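You operate a simulated robot arm through the tools that you are given. There is no shell and no other tool. Be economical: measure what you need, move in short steps, check, and stop when the job is done.

You run a simulated robot arm. Do the job below in one go: nothing can be reset, and whatever is moved stays where it is left.

Task
Put the RYE block in the brass frame and set both knobs as it says.
Fine: the block that lay in the frame stays on the cabinet.

Only the result counts: the job must be done as asked and must still hold three seconds after the hand-in. Knocking over, shifting, dropping, spilling or breaking anything else fails it.

Robot
A 6-joint arm with a two-finger parallel gripper, fixed in place. Base frame: the origin is at the foot of the arm, x ahead of it, y to its left, z up; the work surface is at about z = 0. Units: m, rad, N and s.
With the tool pointing down near the work surface it reaches from about 0.14 to 0.58 m from the base axis. Its first joint turns from -1.152 to 1.152 rad. Payload 2.1 kg.
Tool frame: the origin (TCP) lies between the finger pads and is the grasp point; the fingertips stand 0.03 m ahead of it; z points along the fingers, y is the line along which they close. The gripper opens to 0.094 m. The fingers are 0.028 m wide and 0.01 m thick; the gripper's body (0.05 by 0.096 m) begins 0.055 m behind the TCP.
Orientation is that of the tool frame in the base frame, as a unit quaternion [w, x, y, z]. With the fingers straight down and closing along the base's y, the tool's x points along the base's -x, its y along +y and its z along -z.

Tools
- The arm moves only by the tool nudge_tool. Its argument "targets" is a list of rows, each an object of numbers (a shift or turn left out is 0, a gripper value left out holds the last): "ax", "ay", "az": the turn, a rotation vector about the tool's x, y, z in rad; "tx", "ty", "tz": the shift along the tool's x, y, z in m; "claw": the gripper command, from -1 (shut) to 1 (fully open), values between in proportion. In form: [{"ax": .., "ay": .., "az": .., "tx": .., "ty": .., "tz": .., "claw": ..}, ...]. A call has 1 to 12 rows; each row is the pose to reach, as a shift and turn from the pose commanded when the call began, along the tool's axes at that moment. A row lasts 0.2 s, in which the tool goes at most 0.05 m and 0.15 rad; a call with a longer step from one row to the next is refused whole, and so is a gripper value outside its range. A pose out of reach is approached as far as the arm can. The call stops where the force on the tool passes 40 N (or 10 N more than at its start, if that is more) or the arm is blocked; 0.2 s more then pass. The fingers move at their own pace (about 0.072 m/s each) and stop on an object; they squeeze with about 22 N. The grip force told is the motor's: it shows also when the fingers shut on nothing. Time passes only in rows, and 0.2 s behind the last, so rows that repeat a pose let the fingers close. It gives the time, the measured TCP pose, the force on the tool (base axes), the opening and the grip force at its end, in the units of the frame above (readings bear some noise).
- Cameras (640 x 400 px; columns grow to the right, rows downward): "scene" is fixed at [0.0258, -0.358, 0.4867]; the picture's right is [0.95, -0.32, 0.00], its down [-0.21, -0.61, -0.76] and it looks along [0.25, 0.72, -0.65] (base axes); focal length 214 px, centre (320, 200). "wrist" rides on the gripper at [0.076, 0.014, -0.103] in the tool frame; the picture's right is [-0.18, 0.98, 0.00], its down [-0.75, -0.14, -0.64] and it looks along [-0.63, -0.12, 0.77] (tool axes); focal length 243 px, centre (320, 200). There is no depth. A picture from a camera that has moved, and an enlarged one, comes with that camera's place and axes in the base frame and with its lens. The place of the scene camera against the robot may be out by one fixed shift of up to 0.018 m in any direction.
- grab_frame(camera): a new picture of that camera. It takes no simulated time.
- zoom(camera, box): a new picture of the part [left, top, right, bottom] of that camera's present view, enlarged. It takes no simulated time.
- sign_off(): hands the job in; it is judged then, once.

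Go step by step. Nothing tells you positions but the pictures and the camera data: compare them with the known pose of the tool, close in by small moves and look again before you grip or let go. The budget is 120 turns and 76 pictures, counting those below and the enlarged ones. Unless the task says otherwise, let go and move clear before handing in, and close with one line.

The tools are called as name(argument=value, ...) on one line, values as JSON. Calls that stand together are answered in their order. nudge_tool: Moves the arm, as the interface text tells. Its arguments: {"type":"object","properties":{"targets":{"type":"array","items":{"type":"object","properties":{"ax":{"type":"number"},"ay":{"type":"number"},"az":{"type":"number"},"tx":{"type":"number"},"ty":{"type":"number"},"tz":{"type":"number"},"claw":{"type":"number"}}}}},"required":["targets"]} The other tools are called the same way: grab_frame (camera) takes a picture; zoom (camera, box) takes an enlarged picture of a part of a camera's view; sign_off () hands the job in.

At the start:

```text
t: 0.0
tcp_pos: [0.275, 0.253, 0.3256]
tool_rot: [0.0, 0.0, 1.0, 0.001]
wrist_force: [0.3, -0.1, 0.2]
opening: 0.094
grasp_force: 0.0
```

scene: 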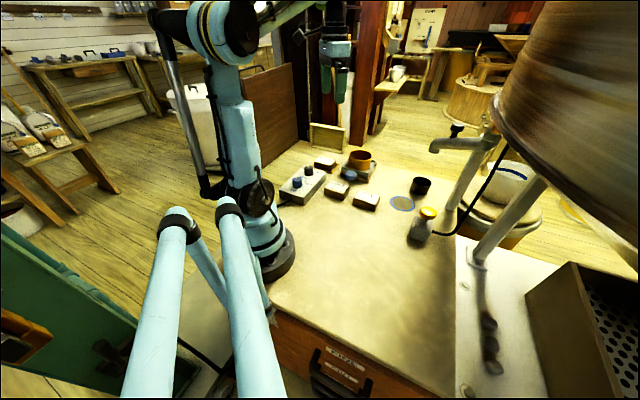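
wrist: 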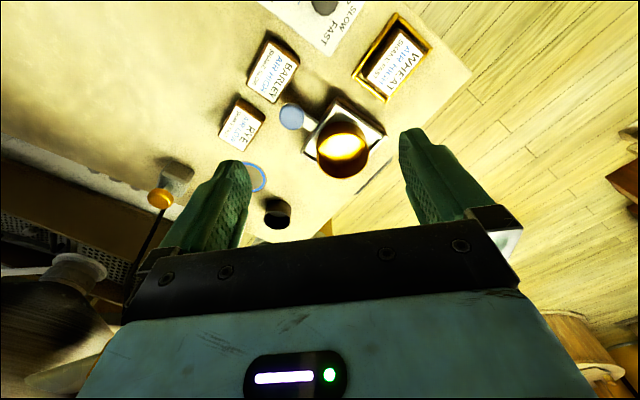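

I see a cabinet with three labelled blocks (WHEAT in the brass frame, BARLEY, RYE) and a panel with knobs marked SLOW/FAST. I'll zoom in to read the labels and the knobs.

zoom(camera="wrist", box=[200, 0, 480, 175])

zoom(camera="scene", box=[260, 140, 460, 265])

```text
2.29 times, centred on (340, 88) of wrist
camera zoom: at [0.1997, 0.2675, 0.4292], right [0.18, 0.98, 0.0], down [0.75, -0.14, 0.64], along [0.63, -0.12, -0.77], focal length 555 px, centre (274, 457)
```

zoom: 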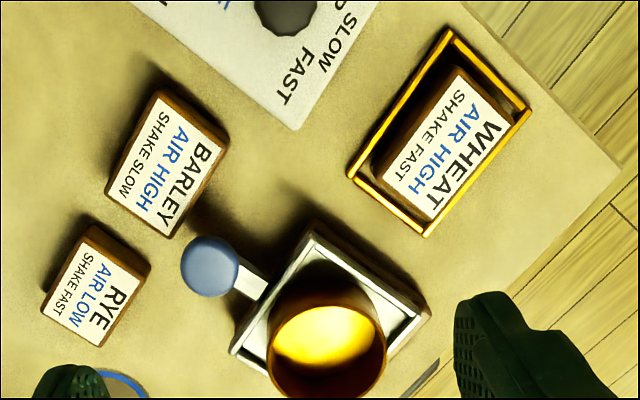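

```text
3.20 times, centred on (360, 202) of scene
camera zoom: at [0.0258, -0.358, 0.4867], right [0.95, -0.32, 0.0], down [-0.21, -0.61, -0.76], along [0.25, 0.72, -0.65], focal length 686 px, centre (192, 192)
```

zoom: 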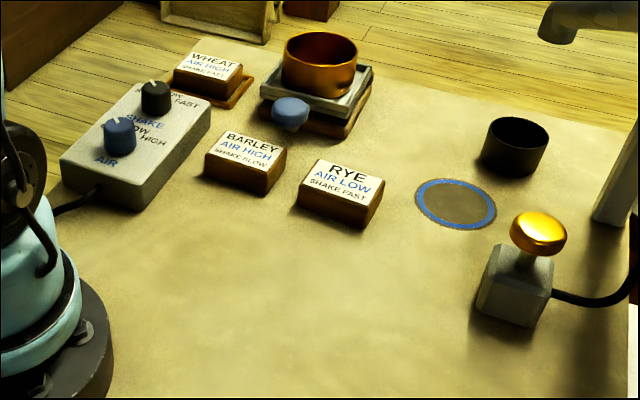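

RYE's label reads AIR LOW, SHAKE FAST; the blue knob is AIR and the black one is SHAKE. I'll move back toward the base to look down at the panel.

nudge_tool(targets=[{"tx": 0.04}, {"tx": 0.08}, {"tx": 0.1}, {"tx": 0.1}])

grab_frame(camera="wrist")

```text
t: 1.0
tcp_pos: [0.1751, 0.2533, 0.325]
tool_rot: [0.001, -0.001, 1.0, 0.001]
wrist_force: [-0.6, 0.1, 0.2]
opening: 0.0939
grasp_force: 0.1
```

```text
71 pictures are left
camera wrist: at [0.0995, 0.2674, 0.4283], right [0.18, 0.98, 0.0], down [0.75, -0.14, 0.64], along [0.63, -0.12, -0.77], focal length 243 px, centre (320, 200)
```

wrist: 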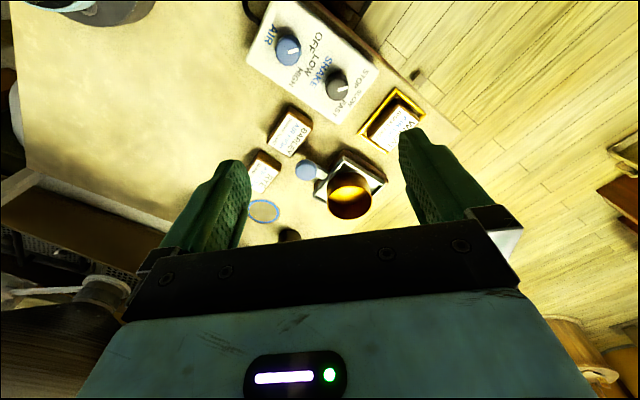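

zoom(camera="wrist", box=[230, 0, 406, 110])

zoom(camera="wrist", box=[230, 80, 438, 210])

```text
3.64 times, centred on (318, 55) of wrist
camera zoom: at [0.0995, 0.2674, 0.4283], right [0.18, 0.98, 0.0], down [0.75, -0.14, 0.64], along [0.63, -0.12, -0.77], focal length 882 px, centre (327, 727)
```

zoom: 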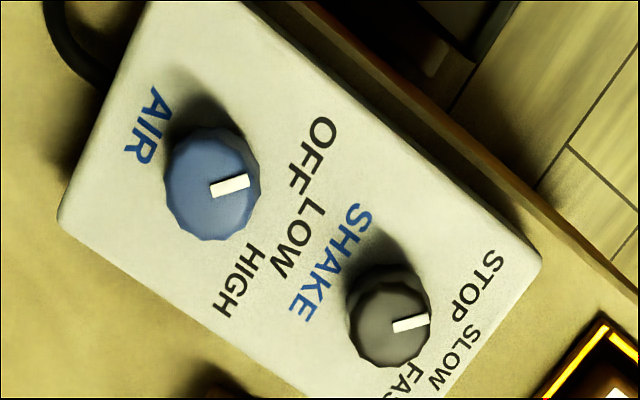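

```text
3.08 times, centred on (334, 145) of wrist
camera zoom: at [0.0995, 0.2674, 0.4283], right [0.18, 0.98, 0.0], down [0.75, -0.14, 0.64], along [0.63, -0.12, -0.77], focal length 746 px, centre (277, 369)
```

zoom: 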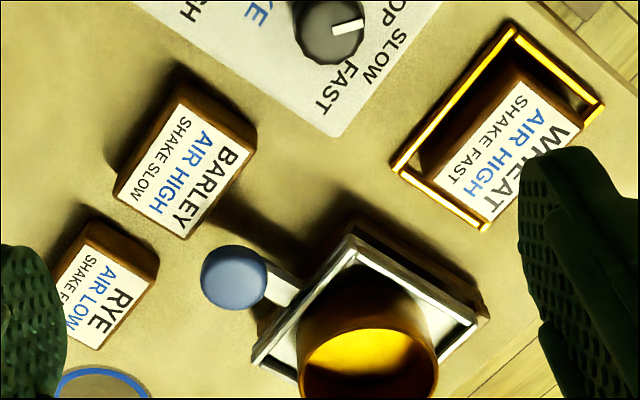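

Geometry: the panel top is at z≈0.037. AIR knob is at about (0.147, 0.215), pointing along +y at OFF; SHAKE knob is at about (0.20, 0.274), pointing at STOP. LOW is 45° clockwise and FAST is 90° clockwise. I'll hover over the AIR knob with a partly closed gripper and check.

nudge_tool(targets=[{"tx": 0.028, "ty": -0.019, "tz": 0.03, "claw": 0.3}, {"tx": 0.028, "ty": -0.038, "tz": 0.07}, {"tx": 0.028, "ty": -0.038, "tz": 0.115}, {"tx": 0.028, "ty": -0.038, "tz": 0.16}, {"tx": 0.028, "ty": -0.038, "tz": 0.2}, {"tx": 0.028, "ty": -0.038, "tz": 0.2}])

grab_frame(camera="wrist")

zoom(camera="scene", box=[220, 110, 380, 210])

```text
t: 2.4
tcp_pos: [0.1489, 0.2162, 0.1273]
tool_rot: [0.0, 0.0, 1.0, 0.001]
wrist_force: [-0.4, -0.2, -0.3]
opening: 0.0612
grasp_force: 0.1
```

```text
68 pictures are left
camera wrist: at [0.0729, 0.2298, 0.2305], right [0.18, 0.98, 0.0], down [0.75, -0.14, 0.64], along [0.63, -0.12, -0.77], focal length 243 px, centre (320, 200)
```

wrist: 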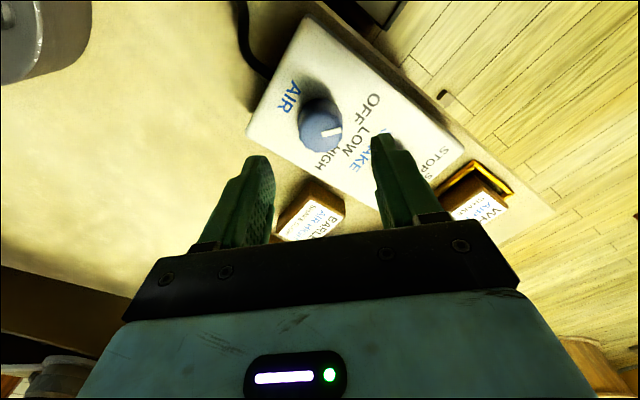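

```text
4.00 times, centred on (300, 160) of scene
camera zoom: at [0.0258, -0.358, 0.4867], right [0.95, -0.32, 0.0], down [-0.21, -0.61, -0.76], along [0.25, 0.72, -0.65], focal length 858 px, centre (400, 360)
```

zoom: 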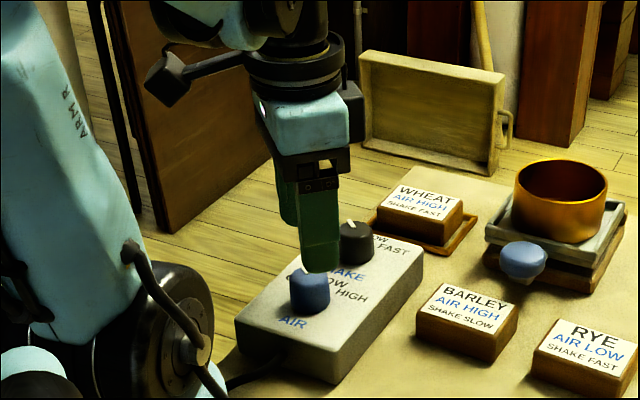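

Tool is over the AIR knob; zooming in to measure it from here.

zoom(camera="wrist", box=[240, 60, 400, 160])

```text
4.00 times, centred on (320, 110) of wrist
camera zoom: at [0.0729, 0.2298, 0.2305], right [0.18, 0.98, 0.0], down [0.75, -0.14, 0.64], along [0.63, -0.12, -0.77], focal length 970 px, centre (320, 560)
```

zoom: 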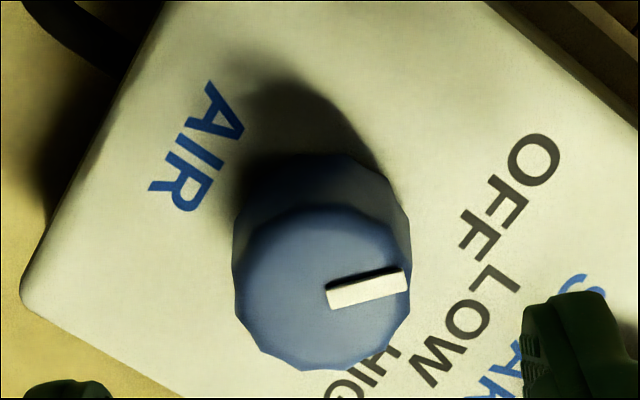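

AIR knob axis is at ≈(0.145, 0.216), top z≈0.068, Ø≈0.031. Descending around it and gripping.

nudge_tool(targets=[{"tx": 0.004, "tz": 0.022}, {"tx": 0.004, "tz": 0.044}, {"tx": 0.004, "tz": 0.044}, {"tx": 0.004, "tz": 0.044, "claw": -1}, {"tx": 0.004, "tz": 0.044, "claw": -1}, {"tx": 0.004, "tz": 0.044, "claw": -1}])

grab_frame(camera="wrist")

```text
t: 3.8
tcp_pos: [0.1427, 0.2162, 0.0816]
tool_rot: [0.0, -0.001, 1.0, 0.001]
wrist_force: [2.8, 15.2, -18.6]
opening: 0.0323
grasp_force: 45.1
```

```text
65 pictures are left
camera wrist: at [0.0684, 0.2302, 0.1847], right [0.18, 0.98, 0.0], down [0.75, -0.14, 0.64], along [0.63, -0.11, -0.77], focal length 243 px, centre (320, 200)
```

wrist: 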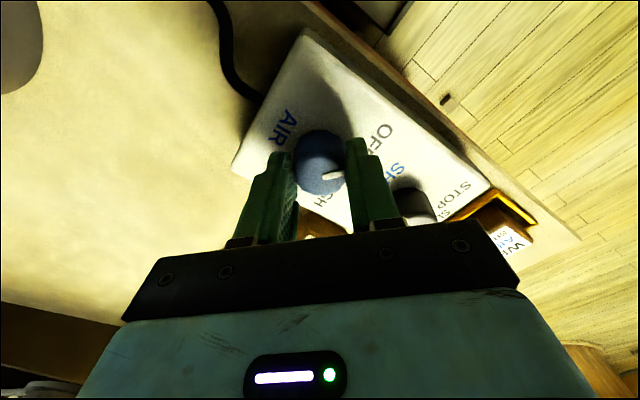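

Knob gripped (opening 0.032). Turning it 45° clockwise as seen from above.

nudge_tool(targets=[{"az": 0.1}, {"az": 0.2}, {"az": 0.3}, {"az": 0.4}, {"az": 0.5}, {"az": 0.6}, {"az": 0.7}, {"az": 0.785}, {"az": 0.785}])

grab_frame(camera="wrist")

```text
t: 5.8
tcp_pos: [0.1429, 0.2172, 0.083]
tool_rot: [0.0, 0.383, 0.924, 0.005]
wrist_force: [-0.6, -0.5, 6.1]
opening: 0.0322
grasp_force: 45.5
stopped in row 9: the force on the tool passed its limit (the readings are from after the stop); the commanded pose is now the measured one
```

```text
64 pictures are left
camera wrist: at [0.1014, 0.2803, 0.1861], right [0.83, 0.56, 0.01], down [0.43, -0.64, 0.64], along [0.36, -0.52, -0.77], focal length 243 px, centre (320, 200)
```

wrist: 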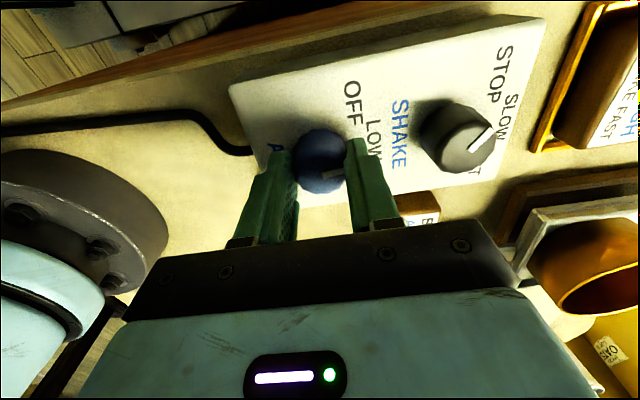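

Turned 45°. Releasing and lifting to check the pointer.

nudge_tool(targets=[{"claw": 0.2}, {"claw": 0.2}, {"tz": -0.04}, {"tz": -0.08}, {"tz": -0.08}])

zoom(camera="wrist", box=[220, 20, 540, 220])

```text
t: 7.0
tcp_pos: [0.1432, 0.2142, 0.1646]
tool_rot: [0.0, 0.383, 0.924, 0.005]
wrist_force: [-0.5, 0.1, -0.5]
opening: 0.0565
grasp_force: 0.0
```

```text
2.00 times, centred on (380, 120) of wrist
camera zoom: at [0.1002, 0.2781, 0.2673], right [0.83, 0.56, 0.01], down [0.43, -0.64, 0.64], along [0.36, -0.52, -0.77], focal length 485 px, centre (200, 360)
```

zoom: 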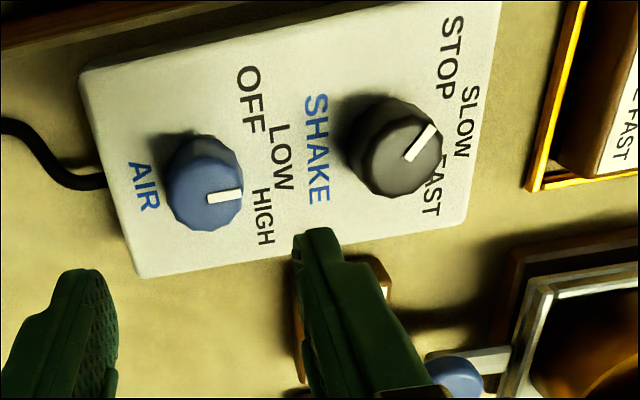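

AIR pointer now lines up with LOW. Next I move over the SHAKE knob at ≈(0.1995, 0.2745), yawing back 90° so the full turn stays in a known reachable range.

nudge_tool(targets=[{"ty": 0.02, "az": -0.14}, {"ty": 0.04, "az": -0.28}, {"ty": 0.06, "az": -0.42, "tx": 0.001}, {"ty": 0.0824, "tx": 0.003, "az": -0.56}, {"ty": 0.0824, "tx": 0.003, "az": -0.7}, {"ty": 0.0824, "tx": 0.003, "az": -0.84}, {"ty": 0.0824, "tx": 0.003, "az": -0.98}, {"ty": 0.0824, "tx": 0.003, "az": -1.12}, {"ty": 0.0824, "tx": 0.003, "az": -1.26}, {"ty": 0.0824, "tx": 0.003, "az": -1.4}, {"ty": 0.0824, "tx": 0.003, "az": -1.5}, {"ty": 0.0824, "tx": 0.003, "az": -1.571}])

grab_frame(camera="wrist")

```text
t: 9.6
tcp_pos: [0.2017, 0.2767, 0.1636]
tool_rot: [0.003, -0.384, 0.923, 0.002]
wrist_force: [0.6, 0.2, 0.4]
opening: 0.0563
grasp_force: 0.0
```

```text
62 pictures are left
camera wrist: at [0.1372, 0.2325, 0.2654], right [-0.57, 0.82, 0.01], down [0.63, 0.43, 0.65], along [0.53, 0.37, -0.76], focal length 243 px, centre (320, 200)
```

wrist: 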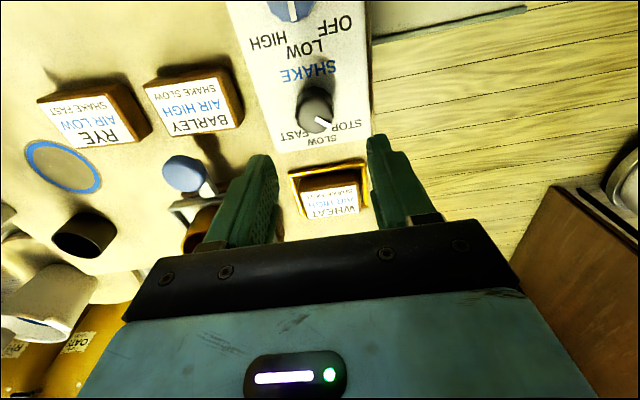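

zoom(camera="wrist", box=[240, 50, 400, 150])

zoom(camera="wrist", box=[10, 50, 250, 200])

```text
4.00 times, centred on (320, 100) of wrist
camera zoom: at [0.1372, 0.2325, 0.2654], right [-0.57, 0.82, 0.01], down [0.63, 0.43, 0.65], along [0.53, 0.37, -0.76], focal length 970 px, centre (320, 600)
```

zoom: 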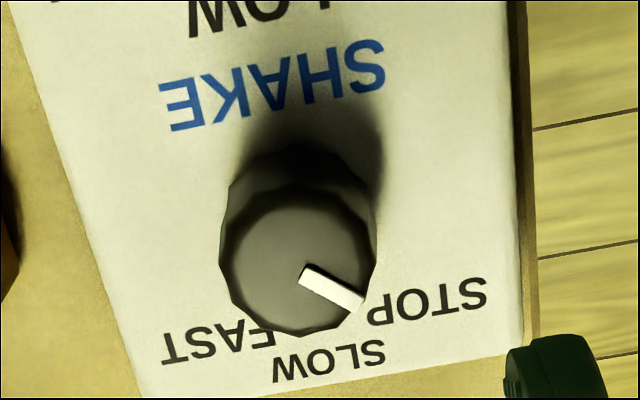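

```text
2.67 times, centred on (130, 125) of wrist
camera zoom: at [0.1372, 0.2325, 0.2654], right [-0.57, 0.82, 0.01], down [0.63, 0.43, 0.65], along [0.53, 0.37, -0.76], focal length 647 px, centre (827, 400)
```

zoom: 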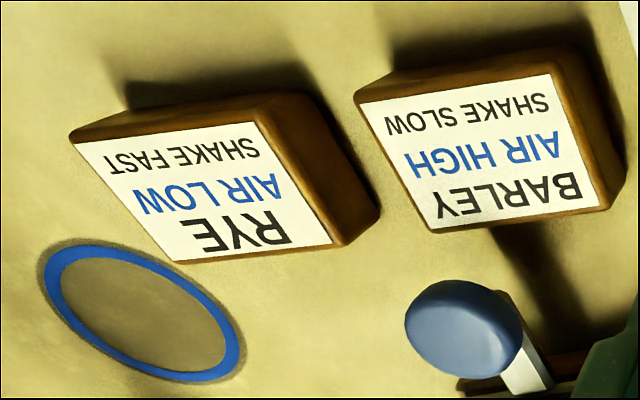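

SHAKE knob is at ≈(0.2005, 0.2738), nearly under the tool. Descending and gripping.

nudge_tool(targets=[{"tx": 0.0015, "ty": -0.0015, "tz": 0.04}, {"tx": 0.0015, "ty": -0.0015, "tz": 0.0806}, {"tx": 0.0015, "ty": -0.0015, "tz": 0.0806}, {"tx": 0.0015, "ty": -0.0015, "tz": 0.0806, "claw": -1}, {"tx": 0.0015, "ty": -0.0015, "tz": 0.0806, "claw": -1}, {"tx": 0.0015, "ty": -0.0015, "tz": 0.0806, "claw": -1}])

zoom(camera="wrist", box=[200, 50, 440, 200])

```text
t: 11.0
tcp_pos: [0.2034, 0.2739, 0.0828]
tool_rot: [0.005, -0.38, 0.925, -0.002]
wrist_force: [0.9, 0.6, -4.2]
opening: 0.0324
grasp_force: 45.3
stopped in row 6: the force on the tool passed its limit (the readings are from after the stop); the commanded pose is now the measured one
```

```text
2.67 times, centred on (320, 125) of wrist
camera zoom: at [0.138, 0.2307, 0.1855], right [-0.56, 0.83, -0.01], down [0.63, 0.43, 0.65], along [0.54, 0.36, -0.76], focal length 647 px, centre (320, 400)
```

zoom: 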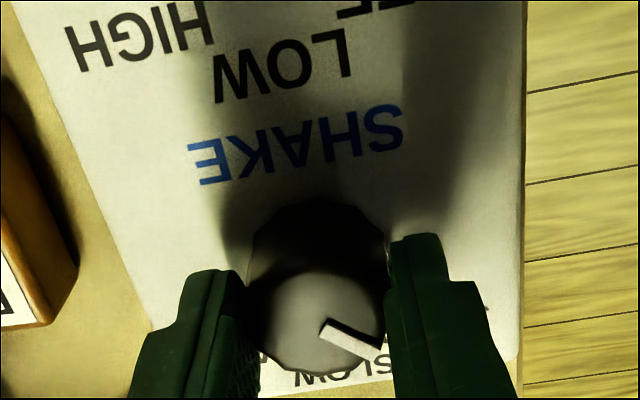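

Gripped. Turning 90° clockwise.

nudge_tool(targets=[{"az": 0.131}, {"az": 0.262}, {"az": 0.393}, {"az": 0.524}, {"az": 0.655}, {"az": 0.786}, {"az": 0.917}, {"az": 1.048}, {"az": 1.179}, {"az": 1.31}, {"az": 1.441}, {"az": 1.571}])

zoom(camera="wrist", box=[200, 50, 440, 200])

```text
t: 13.6
tcp_pos: [0.202, 0.2728, 0.0837]
tool_rot: [0.006, 0.386, 0.922, -0.001]
wrist_force: [-2.1, -24.8, 13.0]
opening: 0.0317
grasp_force: 45.1
```

```text
2.67 times, centred on (320, 125) of wrist
camera zoom: at [0.1587, 0.3379, 0.1855], right [0.83, 0.56, 0.01], down [0.42, -0.63, 0.65], along [0.37, -0.54, -0.76], focal length 647 px, centre (320, 400)
```

zoom: 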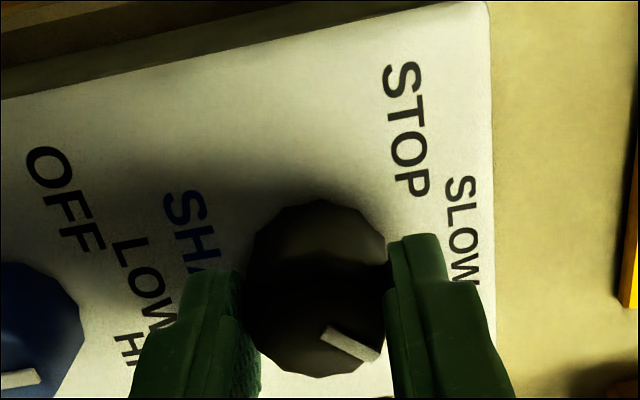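

Turned 90°. Releasing, lifting and backing off to inspect both pointers.

nudge_tool(targets=[{"claw": 0.2}, {"claw": 0.2}, {"tz": -0.04}, {"tz": -0.08}, {"tz": -0.12}, {"tz": -0.15, "tx": 0.0}, {"tz": -0.15}])

grab_frame(camera="wrist")

zoom(camera="wrist", box=[160, 50, 400, 200])

```text
t: 15.2
tcp_pos: [0.1999, 0.274, 0.2344]
tool_rot: [0.005, 0.385, 0.923, 0.003]
wrist_force: [0.2, 1.3, 0.0]
opening: 0.0565
grasp_force: 0.0
```

```text
57 pictures are left
camera wrist: at [0.1566, 0.3386, 0.3369], right [0.83, 0.56, 0.01], down [0.42, -0.63, 0.65], along [0.37, -0.53, -0.76], focal length 243 px, centre (320, 200)
```

wrist: 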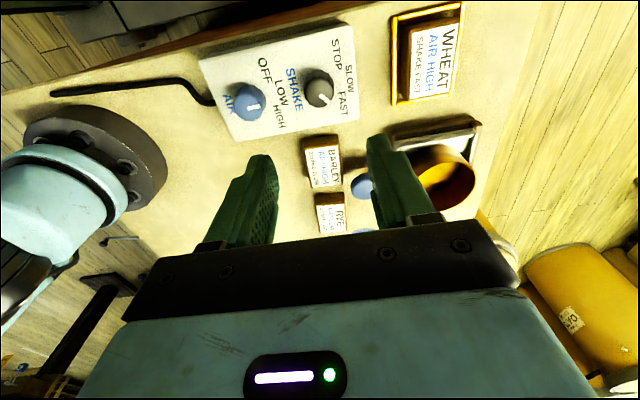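

```text
2.67 times, centred on (280, 125) of wrist
camera zoom: at [0.1566, 0.3386, 0.3369], right [0.83, 0.56, 0.01], down [0.42, -0.63, 0.65], along [0.37, -0.53, -0.76], focal length 647 px, centre (427, 400)
```

zoom: 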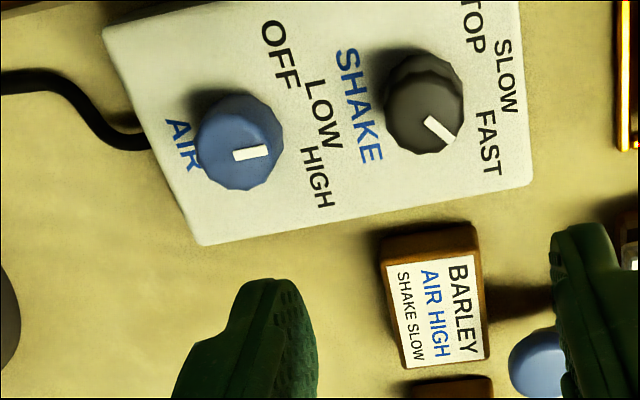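

SHAKE reads 3° (FAST), good. AIR reads about 39° against LOW at about 45°: it slipped a few degrees as I gripped it. I'll trim it back about 0.1 rad with the same, already aligned, grip.

nudge_tool(targets=[{"ty": -0.04}, {"ty": -0.08}, {"ty": -0.08, "tz": 0.045}, {"ty": -0.08, "tz": 0.09}, {"ty": -0.08, "tz": 0.13}, {"ty": -0.08, "tz": 0.151}, {"ty": -0.08, "tz": 0.151}, {"ty": -0.08, "tz": 0.151, "claw": -1}, {"ty": -0.08, "tz": 0.151, "claw": -1}, {"ty": -0.08, "tz": 0.151, "claw": -1}])

nudge_tool(targets=[{"az": -0.05}, {"az": -0.1}, {"az": -0.11}, {"az": -0.11}])

nudge_tool(targets=[{"claw": 0.2}, {"claw": 0.2}, {"tz": -0.04}, {"tz": -0.08}, {"tz": -0.12}, {"tz": -0.12}])

zoom(camera="wrist", box=[240, 50, 480, 200])

```text
t: 17.4
tcp_pos: [0.1458, 0.2164, 0.0829]
tool_rot: [0.004, 0.385, 0.923, -0.002]
wrist_force: [-24.7, -21.5, -11.7]
opening: 0.0323
grasp_force: 44.8
```

```text
t: 18.4
tcp_pos: [0.1441, 0.2171, 0.0812]
tool_rot: [0.006, 0.333, 0.943, -0.002]
wrist_force: [-15.5, -18.1, -21.8]
opening: 0.0322
grasp_force: 45.0
```

```text
t: 19.8
tcp_pos: [0.1431, 0.2171, 0.2014]
tool_rot: [0.005, 0.334, 0.943, 0.001]
wrist_force: [-0.6, 0.2, -0.4]
opening: 0.0563
grasp_force: 0.0
```

```text
2.67 times, centred on (360, 125) of wrist
camera zoom: at [0.0932, 0.2758, 0.3043], right [0.76, 0.65, 0.01], down [0.49, -0.58, 0.65], along [0.43, -0.49, -0.76], focal length 647 px, centre (213, 400)
```

zoom: 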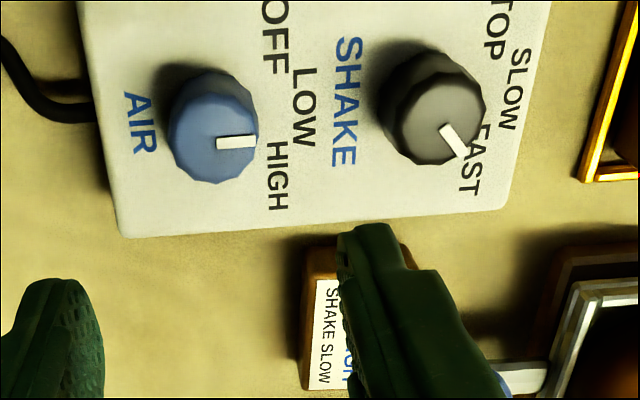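

Both knobs are set (AIR ≈45° at LOW, SHAKE ≈0° at FAST). Next I hover above the WHEAT block at ≈(0.298, 0.36) to measure it and the frame.

nudge_tool(targets=[{"tx": -0.005, "ty": 0.035, "az": 0.02}, {"tx": -0.01, "ty": 0.07, "az": 0.04}, {"tx": -0.015, "ty": 0.105, "az": 0.06}, {"tx": -0.02, "ty": 0.14, "az": 0.08}, {"tx": -0.025, "ty": 0.175, "az": 0.105}, {"tx": -0.03, "ty": 0.2086, "az": 0.105}, {"tx": -0.03, "ty": 0.2086, "az": 0.105, "claw": 1}, {"tx": -0.03, "ty": 0.2086, "az": 0.105, "claw": 1}])

grab_frame(camera="wrist")

zoom(camera="wrist", box=[200, 50, 440, 200])

```text
t: 21.6
tcp_pos: [0.2993, 0.3619, 0.2041]
tool_rot: [0.005, 0.382, 0.924, 0.002]
wrist_force: [-1.3, 0.8, 0.3]
opening: 0.0943
grasp_force: 0.1
```

```text
54 pictures are left
camera wrist: at [0.254, 0.4256, 0.3065], right [0.83, 0.56, 0.01], down [0.43, -0.63, 0.65], along [0.37, -0.53, -0.76], focal length 243 px, centre (320, 200)
```

wrist: 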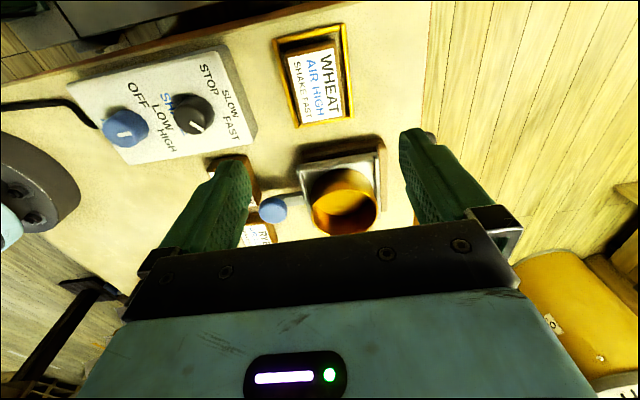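

```text
2.67 times, centred on (320, 125) of wrist
camera zoom: at [0.254, 0.4256, 0.3065], right [0.83, 0.56, 0.01], down [0.43, -0.63, 0.65], along [0.37, -0.53, -0.76], focal length 647 px, centre (320, 400)
```

zoom: 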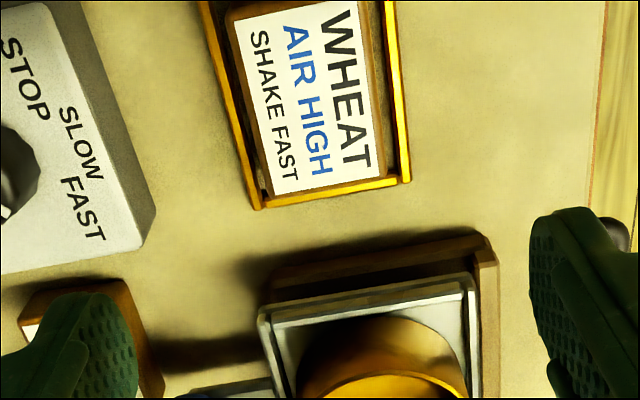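

zoom(camera="wrist", box=[240, 10, 400, 140])

```text
3.08 times, centred on (320, 75) of wrist
camera zoom: at [0.254, 0.4256, 0.3065], right [0.83, 0.56, 0.01], down [0.43, -0.63, 0.65], along [0.37, -0.53, -0.76], focal length 746 px, centre (320, 585)
```

zoom: 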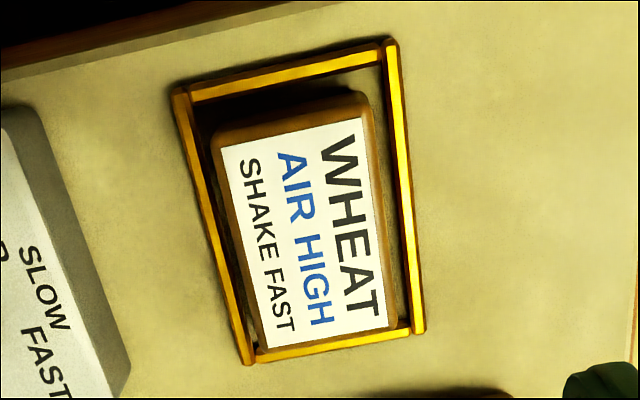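

The WHEAT block is at ≈(0.297, 0.3605), axes at 45°, top z≈0.03; frame centre is ≈(0.296, 0.362). I'll descend most of the way and check.

nudge_tool(targets=[{"tx": 0.001, "ty": -0.003, "tz": 0.04}, {"tx": 0.001, "ty": -0.003, "tz": 0.08}, {"tx": 0.001, "ty": -0.003, "tz": 0.12}, {"tx": 0.001, "ty": -0.003, "tz": 0.14}, {"tx": 0.001, "ty": -0.003, "tz": 0.14}])

grab_frame(camera="wrist")

zoom(camera="scene", box=[270, 110, 430, 210])

```text
t: 22.8
tcp_pos: [0.2989, 0.3581, 0.0635]
tool_rot: [0.006, 0.383, 0.924, 0.003]
wrist_force: [0.8, 0.1, 0.9]
opening: 0.0941
grasp_force: 0.0
```

```text
51 pictures are left
camera wrist: at [0.2541, 0.4232, 0.1654], right [0.82, 0.56, 0.01], down [0.43, -0.63, 0.65], along [0.37, -0.53, -0.76], focal length 243 px, centre (320, 200)
```

wrist: 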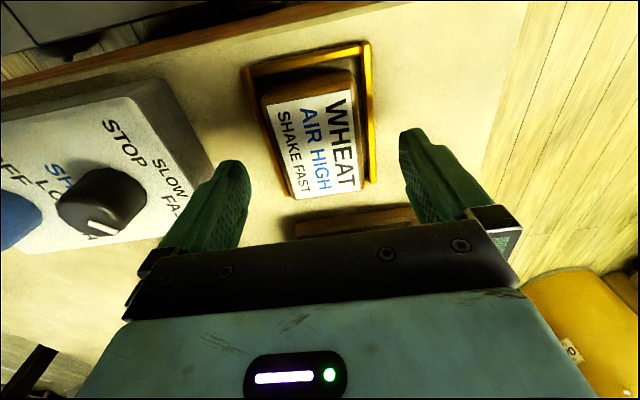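

```text
4.00 times, centred on (350, 160) of scene
camera zoom: at [0.0258, -0.358, 0.4867], right [0.95, -0.32, 0.0], down [-0.21, -0.61, -0.76], along [0.25, 0.72, -0.65], focal length 858 px, centre (200, 360)
```

zoom: 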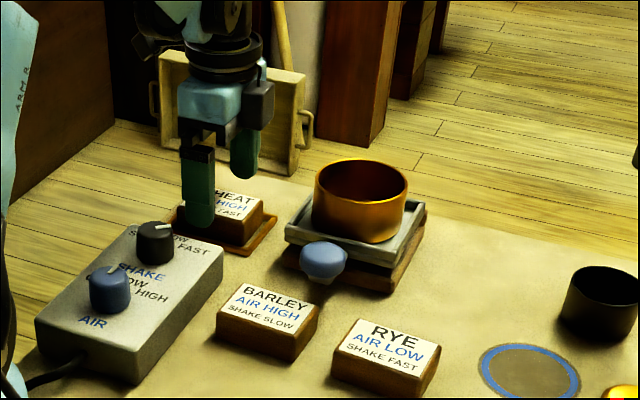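

All consistent: block centre (0.2966, 0.360), top z≈0.029. Lowering the last 17 mm and gripping above the rim.

nudge_tool(targets=[{"tx": 0.002, "tz": 0.017}, {"tx": 0.002, "tz": 0.017}, {"tx": 0.002, "tz": 0.017, "claw": -1}, {"tx": 0.002, "tz": 0.017, "claw": -1}, {"tx": 0.002, "tz": 0.017, "claw": -1}, {"tx": 0.002, "tz": 0.017, "claw": -1}])

grab_frame(camera="wrist")

```text
t: 24.2
tcp_pos: [0.2967, 0.3603, 0.0471]
tool_rot: [0.005, 0.382, 0.924, 0.003]
wrist_force: [-0.1, 0.6, -0.8]
opening: 0.0531
grasp_force: 22.0
```

```text
49 pictures are left
camera wrist: at [0.2532, 0.4248, 0.1497], right [0.82, 0.57, 0.01], down [0.43, -0.63, 0.65], along [0.37, -0.53, -0.76], focal length 243 px, centre (320, 200)
```

wrist: 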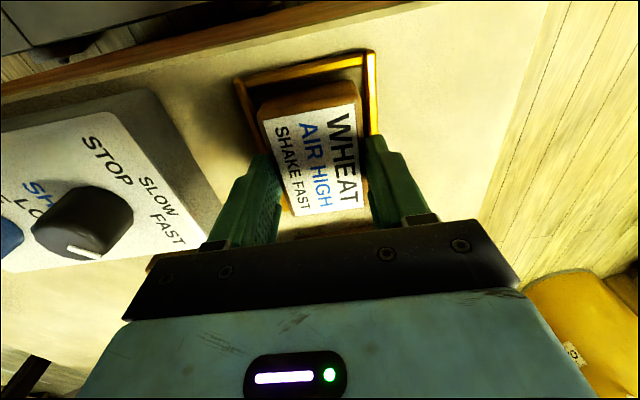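

WHEAT is held (opening 0.053). Lifting straight up.

nudge_tool(targets=[{"tz": -0.02}, {"tz": -0.05}, {"tz": -0.09}, {"tz": -0.13}, {"tz": -0.15}, {"tz": -0.15}])

grab_frame(camera="wrist")

grab_frame(camera="scene")

```text
t: 25.6
tcp_pos: [0.2945, 0.36, 0.1955]
tool_rot: [0.006, 0.382, 0.924, 0.003]
wrist_force: [0.8, 0.5, -0.6]
opening: 0.0532
grasp_force: 22.1
```

```text
48 pictures are left
camera wrist: at [0.2509, 0.4245, 0.2979], right [0.82, 0.57, 0.01], down [0.43, -0.63, 0.65], along [0.37, -0.53, -0.76], focal length 243 px, centre (320, 200)
```

wrist: 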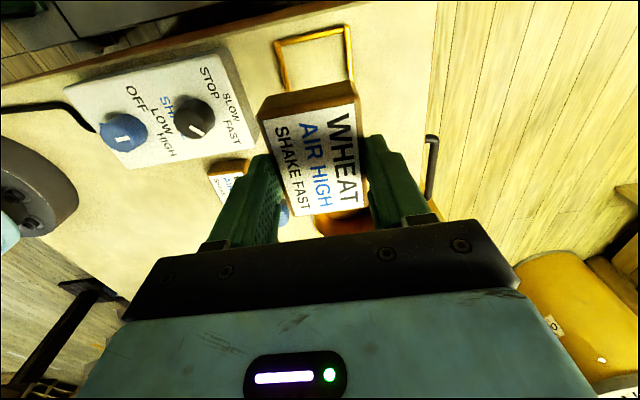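

```text
47 pictures are left
```

scene: 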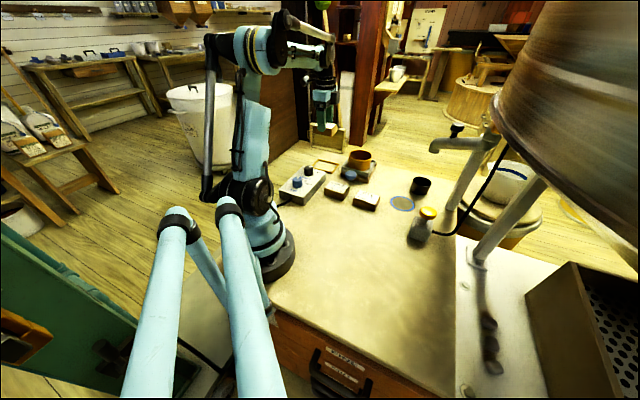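

Wheat block is clear of the frame. Carrying it to the empty area at ≈(0.25, 0.02).

nudge_tool(targets=[{"tx": -0.0207, "ty": -0.0274}, {"tx": -0.0414, "ty": -0.0547}, {"tx": -0.0621, "ty": -0.0821}, {"tx": -0.0828, "ty": -0.1095}, {"tx": -0.1035, "ty": -0.1369}, {"tx": -0.1242, "ty": -0.1642}, {"tx": -0.1449, "ty": -0.1916}, {"tx": -0.1656, "ty": -0.219}, {"tx": -0.1863, "ty": -0.2463}, {"tx": -0.207, "ty": -0.2737}, {"tx": -0.207, "ty": -0.2737}])

nudge_tool(targets=[{"tz": 0.04}, {"tz": 0.08}, {"tz": 0.12}, {"tz": 0.135}, {"tz": 0.143}, {"tz": 0.143}])

zoom(camera="scene", box=[270, 160, 430, 260])

```text
t: 28.0
tcp_pos: [0.2475, 0.0188, 0.1956]
tool_rot: [0.006, 0.382, 0.924, 0.002]
wrist_force: [0.9, -0.2, -1.3]
opening: 0.0533
grasp_force: 21.5
```

```text
t: 29.4
tcp_pos: [0.2486, 0.0221, 0.0527]
tool_rot: [0.006, 0.383, 0.924, 0.002]
wrist_force: [-0.1, 0.5, -0.5]
opening: 0.0533
grasp_force: 21.9
```

```text
4.00 times, centred on (350, 210) of scene
camera zoom: at [0.0258, -0.358, 0.4867], right [0.95, -0.32, 0.0], down [-0.21, -0.61, -0.76], along [0.25, 0.72, -0.65], focal length 858 px, centre (200, 160)
```

zoom: 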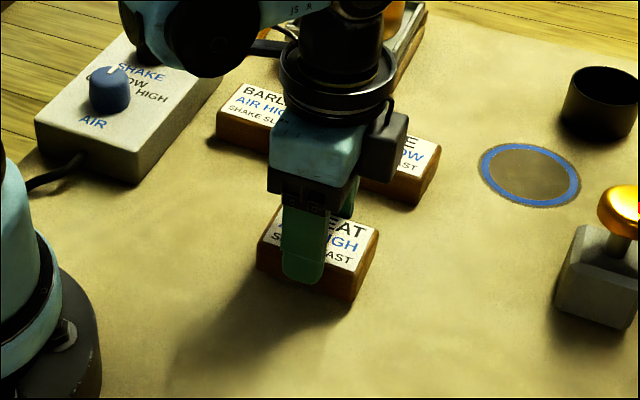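

Block is ~5 mm above the surface. Lowering slowly until it touches.

nudge_tool(targets=[{"tz": 0.002}, {"tz": 0.004}, {"tz": 0.005}, {"tz": 0.005}])

```text
t: 30.4
tcp_pos: [0.2486, 0.0212, 0.0481]
tool_rot: [0.006, 0.383, 0.924, 0.002]
wrist_force: [-0.2, 0.8, -0.8]
opening: 0.0533
grasp_force: 22.0
```

nudge_tool(targets=[{"tz": 0.001}, {"tz": 0.0015}, {"tz": 0.0015}])

```text
t: 31.2
tcp_pos: [0.2485, 0.021, 0.0464]
tool_rot: [0.005, 0.383, 0.924, 0.002]
wrist_force: [-2.9, 2.2, 14.4]
opening: 0.0531
grasp_force: 22.0
```

Contact felt (14 N up). Releasing gently and lifting.

nudge_tool(targets=[{"claw": 0.4}, {"claw": 0.6}, {"claw": 0.6}, {"tz": -0.03}, {"tz": -0.07}, {"tz": -0.11}, {"tz": -0.15}, {"tz": -0.15}])

grab_frame(camera="wrist")

```text
t: 33.0
tcp_pos: [0.2448, 0.0207, 0.1983]
tool_rot: [0.006, 0.383, 0.924, 0.003]
wrist_force: [0.1, 0.1, -0.1]
opening: 0.0753
grasp_force: 0.0
```

```text
45 pictures are left
camera wrist: at [0.2018, 0.0849, 0.2998], right [0.82, 0.57, 0.01], down [0.43, -0.63, 0.65], along [0.37, -0.53, -0.76], focal length 243 px, centre (320, 200)
```

wrist: 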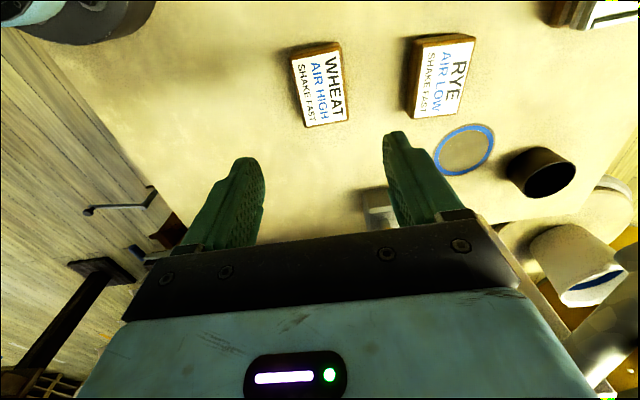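

WHEAT stands on the cabinet. Moving above RYE at ≈(0.348, 0.10).

nudge_tool(targets=[{"tx": -0.004, "ty": 0.032}, {"tx": -0.008, "ty": 0.064}, {"tx": -0.012, "ty": 0.096}, {"tx": -0.0152, "ty": 0.1283, "claw": 0.8}, {"tx": -0.0152, "ty": 0.1283}])

zoom(camera="wrist", box=[240, 10, 400, 140])

```text
t: 34.2
tcp_pos: [0.3481, 0.1014, 0.2013]
tool_rot: [0.006, 0.383, 0.924, 0.002]
wrist_force: [0.4, 1.1, -0.2]
opening: 0.0846
grasp_force: 0.1
```

```text
3.08 times, centred on (320, 75) of wrist
camera zoom: at [0.3028, 0.1658, 0.3016], right [0.83, 0.56, 0.01], down [0.42, -0.63, 0.65], along [0.37, -0.53, -0.76], focal length 746 px, centre (320, 585)
```

zoom: 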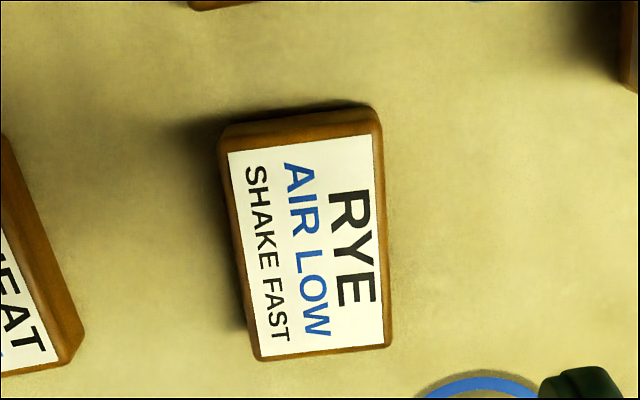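

RYE is at ≈(0.3483, 0.0985), turned about 5.5° more clockwise than the frame. Descending with az +0.09 and checking.

nudge_tool(targets=[{"tx": -0.002, "ty": -0.002, "tz": 0.04, "az": 0.05}, {"tx": -0.002, "ty": -0.002, "tz": 0.08, "az": 0.09}, {"tx": -0.002, "ty": -0.002, "tz": 0.12, "az": 0.09}, {"tx": -0.002, "ty": -0.002, "tz": 0.135, "az": 0.09, "claw": 0.9}, {"tx": -0.002, "ty": -0.002, "tz": 0.137, "az": 0.09}])

grab_frame(camera="wrist")

```text
t: 35.4
tcp_pos: [0.3505, 0.0997, 0.0605]
tool_rot: [0.006, 0.423, 0.906, 0.002]
wrist_force: [0.3, -0.3, 0.3]
opening: 0.0893
grasp_force: 0.1
```

```text
43 pictures are left
camera wrist: at [0.3126, 0.1654, 0.1627], right [0.87, 0.49, 0.01], down [0.37, -0.67, 0.65], along [0.32, -0.56, -0.76], focal length 243 px, centre (320, 200)
```

wrist: 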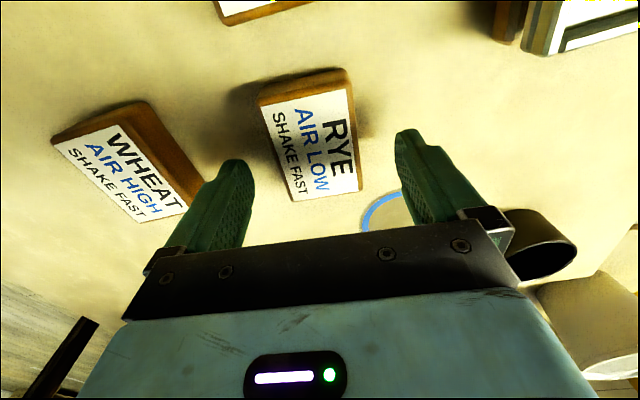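

The view matches the WHEAT pre-grasp almost exactly, and the fingers are clear of WHEAT. Lowering and gripping RYE.

nudge_tool(targets=[{"tx": 0.002, "tz": 0.013}, {"tx": 0.002, "tz": 0.0135}, {"tx": 0.002, "tz": 0.0135, "claw": -1}, {"tx": 0.002, "tz": 0.0135, "claw": -1}, {"tx": 0.002, "tz": 0.0135, "claw": -1}, {"tx": 0.002, "tz": 0.0135, "claw": -1}])

grab_frame(camera="wrist")

```text
t: 36.8
tcp_pos: [0.3503, 0.0994, 0.0482]
tool_rot: [0.006, 0.424, 0.906, 0.003]
wrist_force: [0.8, 0.2, 0.1]
opening: 0.0529
grasp_force: 22.3
```

```text
42 pictures are left
camera wrist: at [0.3117, 0.1671, 0.1494], right [0.87, 0.49, 0.01], down [0.37, -0.67, 0.65], along [0.32, -0.56, -0.76], focal length 243 px, centre (320, 200)
```

wrist: 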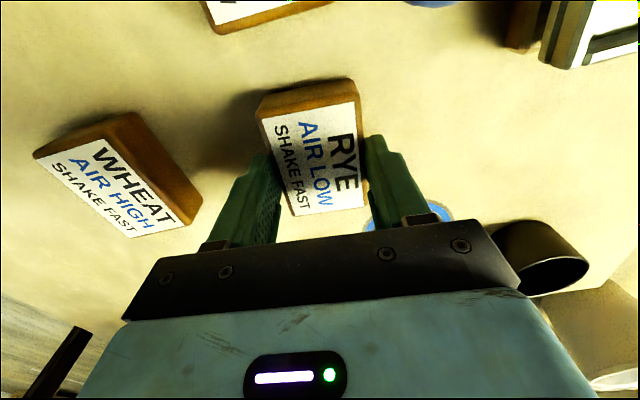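

RYE held the same way WHEAT was. Lifting high to clear the pot, then carrying it to above the frame with the yaw set back to 45°.

nudge_tool(targets=[{"tz": -0.02}, {"tz": -0.05}, {"tz": -0.09}, {"tz": -0.13}, {"tz": -0.17}, {"tz": -0.2}, {"tz": -0.2}])

nudge_tool(targets=[{"tx": 0.0294, "ty": 0.0159}, {"tx": 0.0588, "ty": 0.0318}, {"tx": 0.0882, "ty": 0.0477}, {"tx": 0.1176, "ty": 0.0635, "az": -0.02}, {"tx": 0.147, "ty": 0.0794, "az": -0.04}, {"tx": 0.1764, "ty": 0.0953, "az": -0.06}, {"tx": 0.2058, "ty": 0.1112, "az": -0.08}, {"tx": 0.2352, "ty": 0.1271, "az": -0.09}, {"tx": 0.2352, "ty": 0.1271, "az": -0.09}])

nudge_tool(targets=[{"tz": 0.04}, {"tz": 0.08}, {"tz": 0.11}, {"tz": 0.11}])

grab_frame(camera="wrist")

zoom(camera="scene", box=[270, 110, 430, 210])

```text
t: 38.4
tcp_pos: [0.3461, 0.0998, 0.2482]
tool_rot: [0.005, 0.423, 0.906, 0.002]
wrist_force: [-0.3, -0.4, -0.8]
opening: 0.0531
grasp_force: 21.7
```

```text
t: 40.4
tcp_pos: [0.2932, 0.3616, 0.2472]
tool_rot: [0.006, 0.382, 0.924, 0.003]
wrist_force: [-0.6, -0.1, -1.7]
opening: 0.0532
grasp_force: 22.4
```

```text
t: 41.4
tcp_pos: [0.2964, 0.3618, 0.1377]
tool_rot: [0.006, 0.382, 0.924, 0.003]
wrist_force: [0.8, -0.3, 0.0]
opening: 0.0532
grasp_force: 22.2
```

```text
41 pictures are left
camera wrist: at [0.2522, 0.4264, 0.2388], right [0.82, 0.56, 0.01], down [0.43, -0.63, 0.65], along [0.37, -0.53, -0.76], focal length 243 px, centre (320, 200)
```

wrist: 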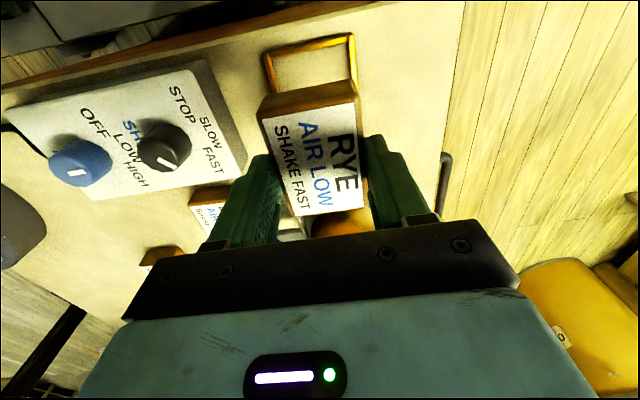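

```text
4.00 times, centred on (350, 160) of scene
camera zoom: at [0.0258, -0.358, 0.4867], right [0.95, -0.32, 0.0], down [-0.21, -0.61, -0.76], along [0.25, 0.72, -0.65], focal length 858 px, centre (200, 360)
```

zoom: 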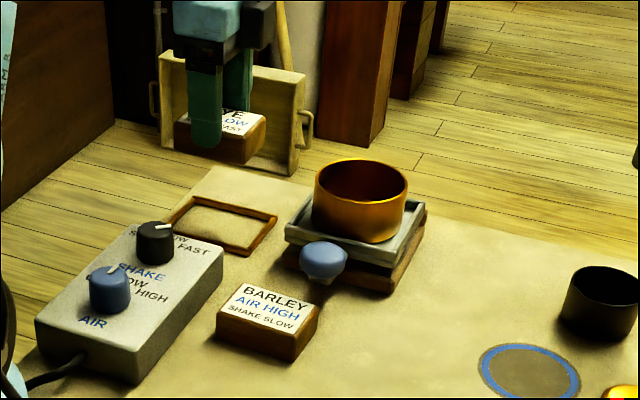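

RYE is above the frame, aligned. Descending to just above the rim and checking again.

nudge_tool(targets=[{"tz": 0.035}, {"tz": 0.06}, {"tz": 0.068}, {"tz": 0.068}])

zoom(camera="wrist", box=[200, 20, 440, 230])

zoom(camera="scene", box=[290, 140, 354, 180])

```text
t: 42.4
tcp_pos: [0.2975, 0.3604, 0.0665]
tool_rot: [0.005, 0.383, 0.924, 0.003]
wrist_force: [0.7, -0.6, -0.4]
opening: 0.0532
grasp_force: 22.1
```

```text
1.90 times, centred on (320, 125) of wrist
camera zoom: at [0.2537, 0.4249, 0.1691], right [0.82, 0.57, 0.01], down [0.43, -0.63, 0.65], along [0.37, -0.53, -0.76], focal length 462 px, centre (320, 343)
```

zoom: 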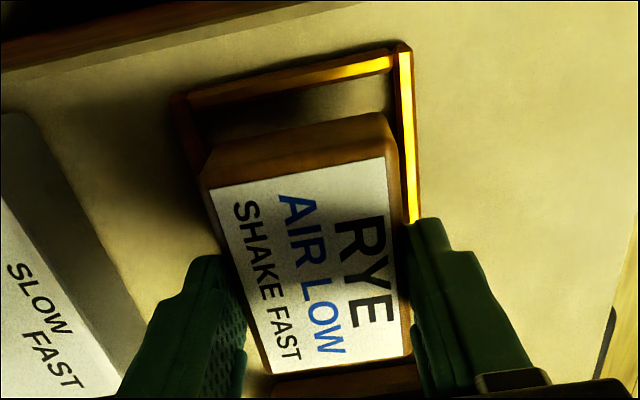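

```text
10.00 times, centred on (322, 160) of scene
camera zoom: at [0.0258, -0.358, 0.4867], right [0.95, -0.32, 0.0], down [-0.21, -0.61, -0.76], along [0.25, 0.72, -0.65], focal length 2145 px, centre (300, 600)
```

zoom: 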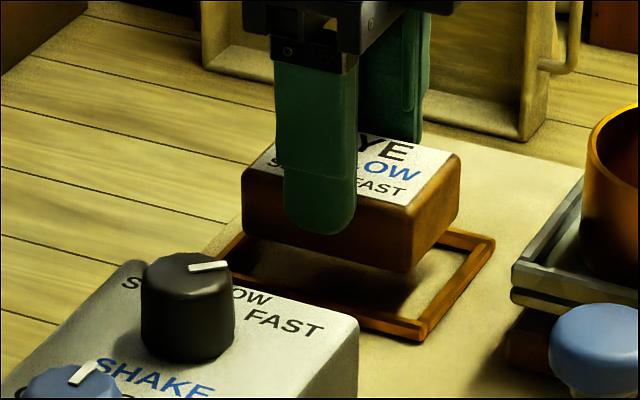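

RYE sits squarely over the opening, about 3 mm off along the long axis. I'll correct that and lower it slowly.

nudge_tool(targets=[{"tx": 0.003, "ty": -0.0005}, {"tx": 0.003, "ty": -0.0005, "tz": 0.004}, {"tx": 0.003, "ty": -0.0005, "tz": 0.008}, {"tx": 0.003, "ty": -0.0005, "tz": 0.012}, {"tx": 0.003, "ty": -0.0005, "tz": 0.015}, {"tx": 0.003, "ty": -0.0005, "tz": 0.017}, {"tx": 0.003, "ty": -0.0005, "tz": 0.017}])

zoom(camera="scene", box=[290, 140, 354, 180])

zoom(camera="wrist", box=[200, 20, 440, 230])

```text
t: 44.0
tcp_pos: [0.2943, 0.3637, 0.0523]
tool_rot: [0.006, 0.383, 0.924, 0.003]
wrist_force: [0.1, 0.5, -1.2]
opening: 0.0535
grasp_force: 22.1
```

```text
10.00 times, centred on (322, 160) of scene
camera zoom: at [0.0258, -0.358, 0.4867], right [0.95, -0.32, 0.0], down [-0.21, -0.61, -0.76], along [0.25, 0.72, -0.65], focal length 2145 px, centre (300, 600)
```

zoom: 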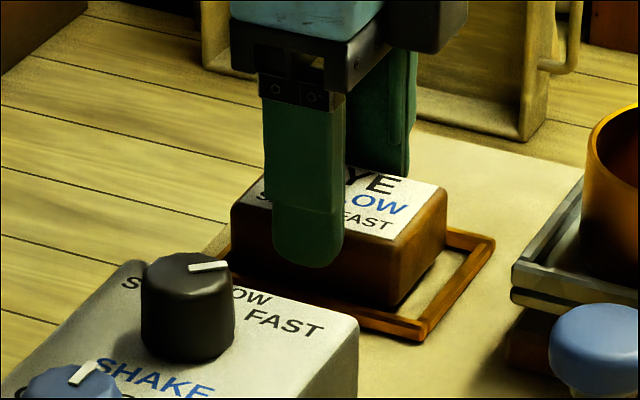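

```text
1.90 times, centred on (320, 125) of wrist
camera zoom: at [0.2497, 0.4275, 0.1532], right [0.82, 0.57, 0.01], down [0.43, -0.63, 0.65], along [0.37, -0.53, -0.76], focal length 462 px, centre (320, 343)
```

zoom: 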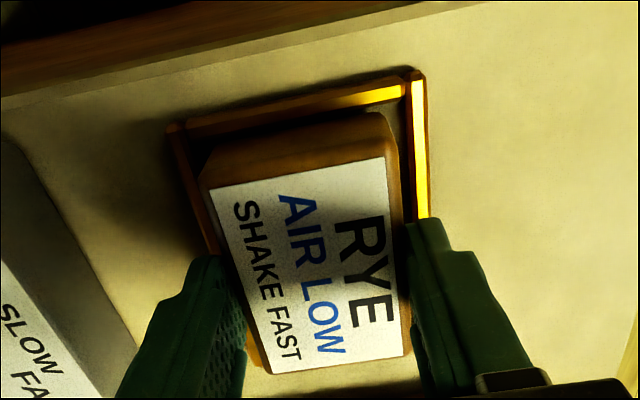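

Block is inside the rim laterally; a touch (≈2 mm) too far to the back side. I'll shift it back and lower to contact.

nudge_tool(targets=[{"tx": -0.002}, {"tx": -0.002, "tz": 0.002}, {"tx": -0.002, "tz": 0.004}, {"tx": -0.002, "tz": 0.0045}, {"tx": -0.002, "tz": 0.0045}])

```text
t: 45.2
tcp_pos: [0.2945, 0.3619, 0.0474]
tool_rot: [0.006, 0.383, 0.924, 0.002]
wrist_force: [1.1, 0.5, 9.9]
opening: 0.0531
grasp_force: 22.2
```

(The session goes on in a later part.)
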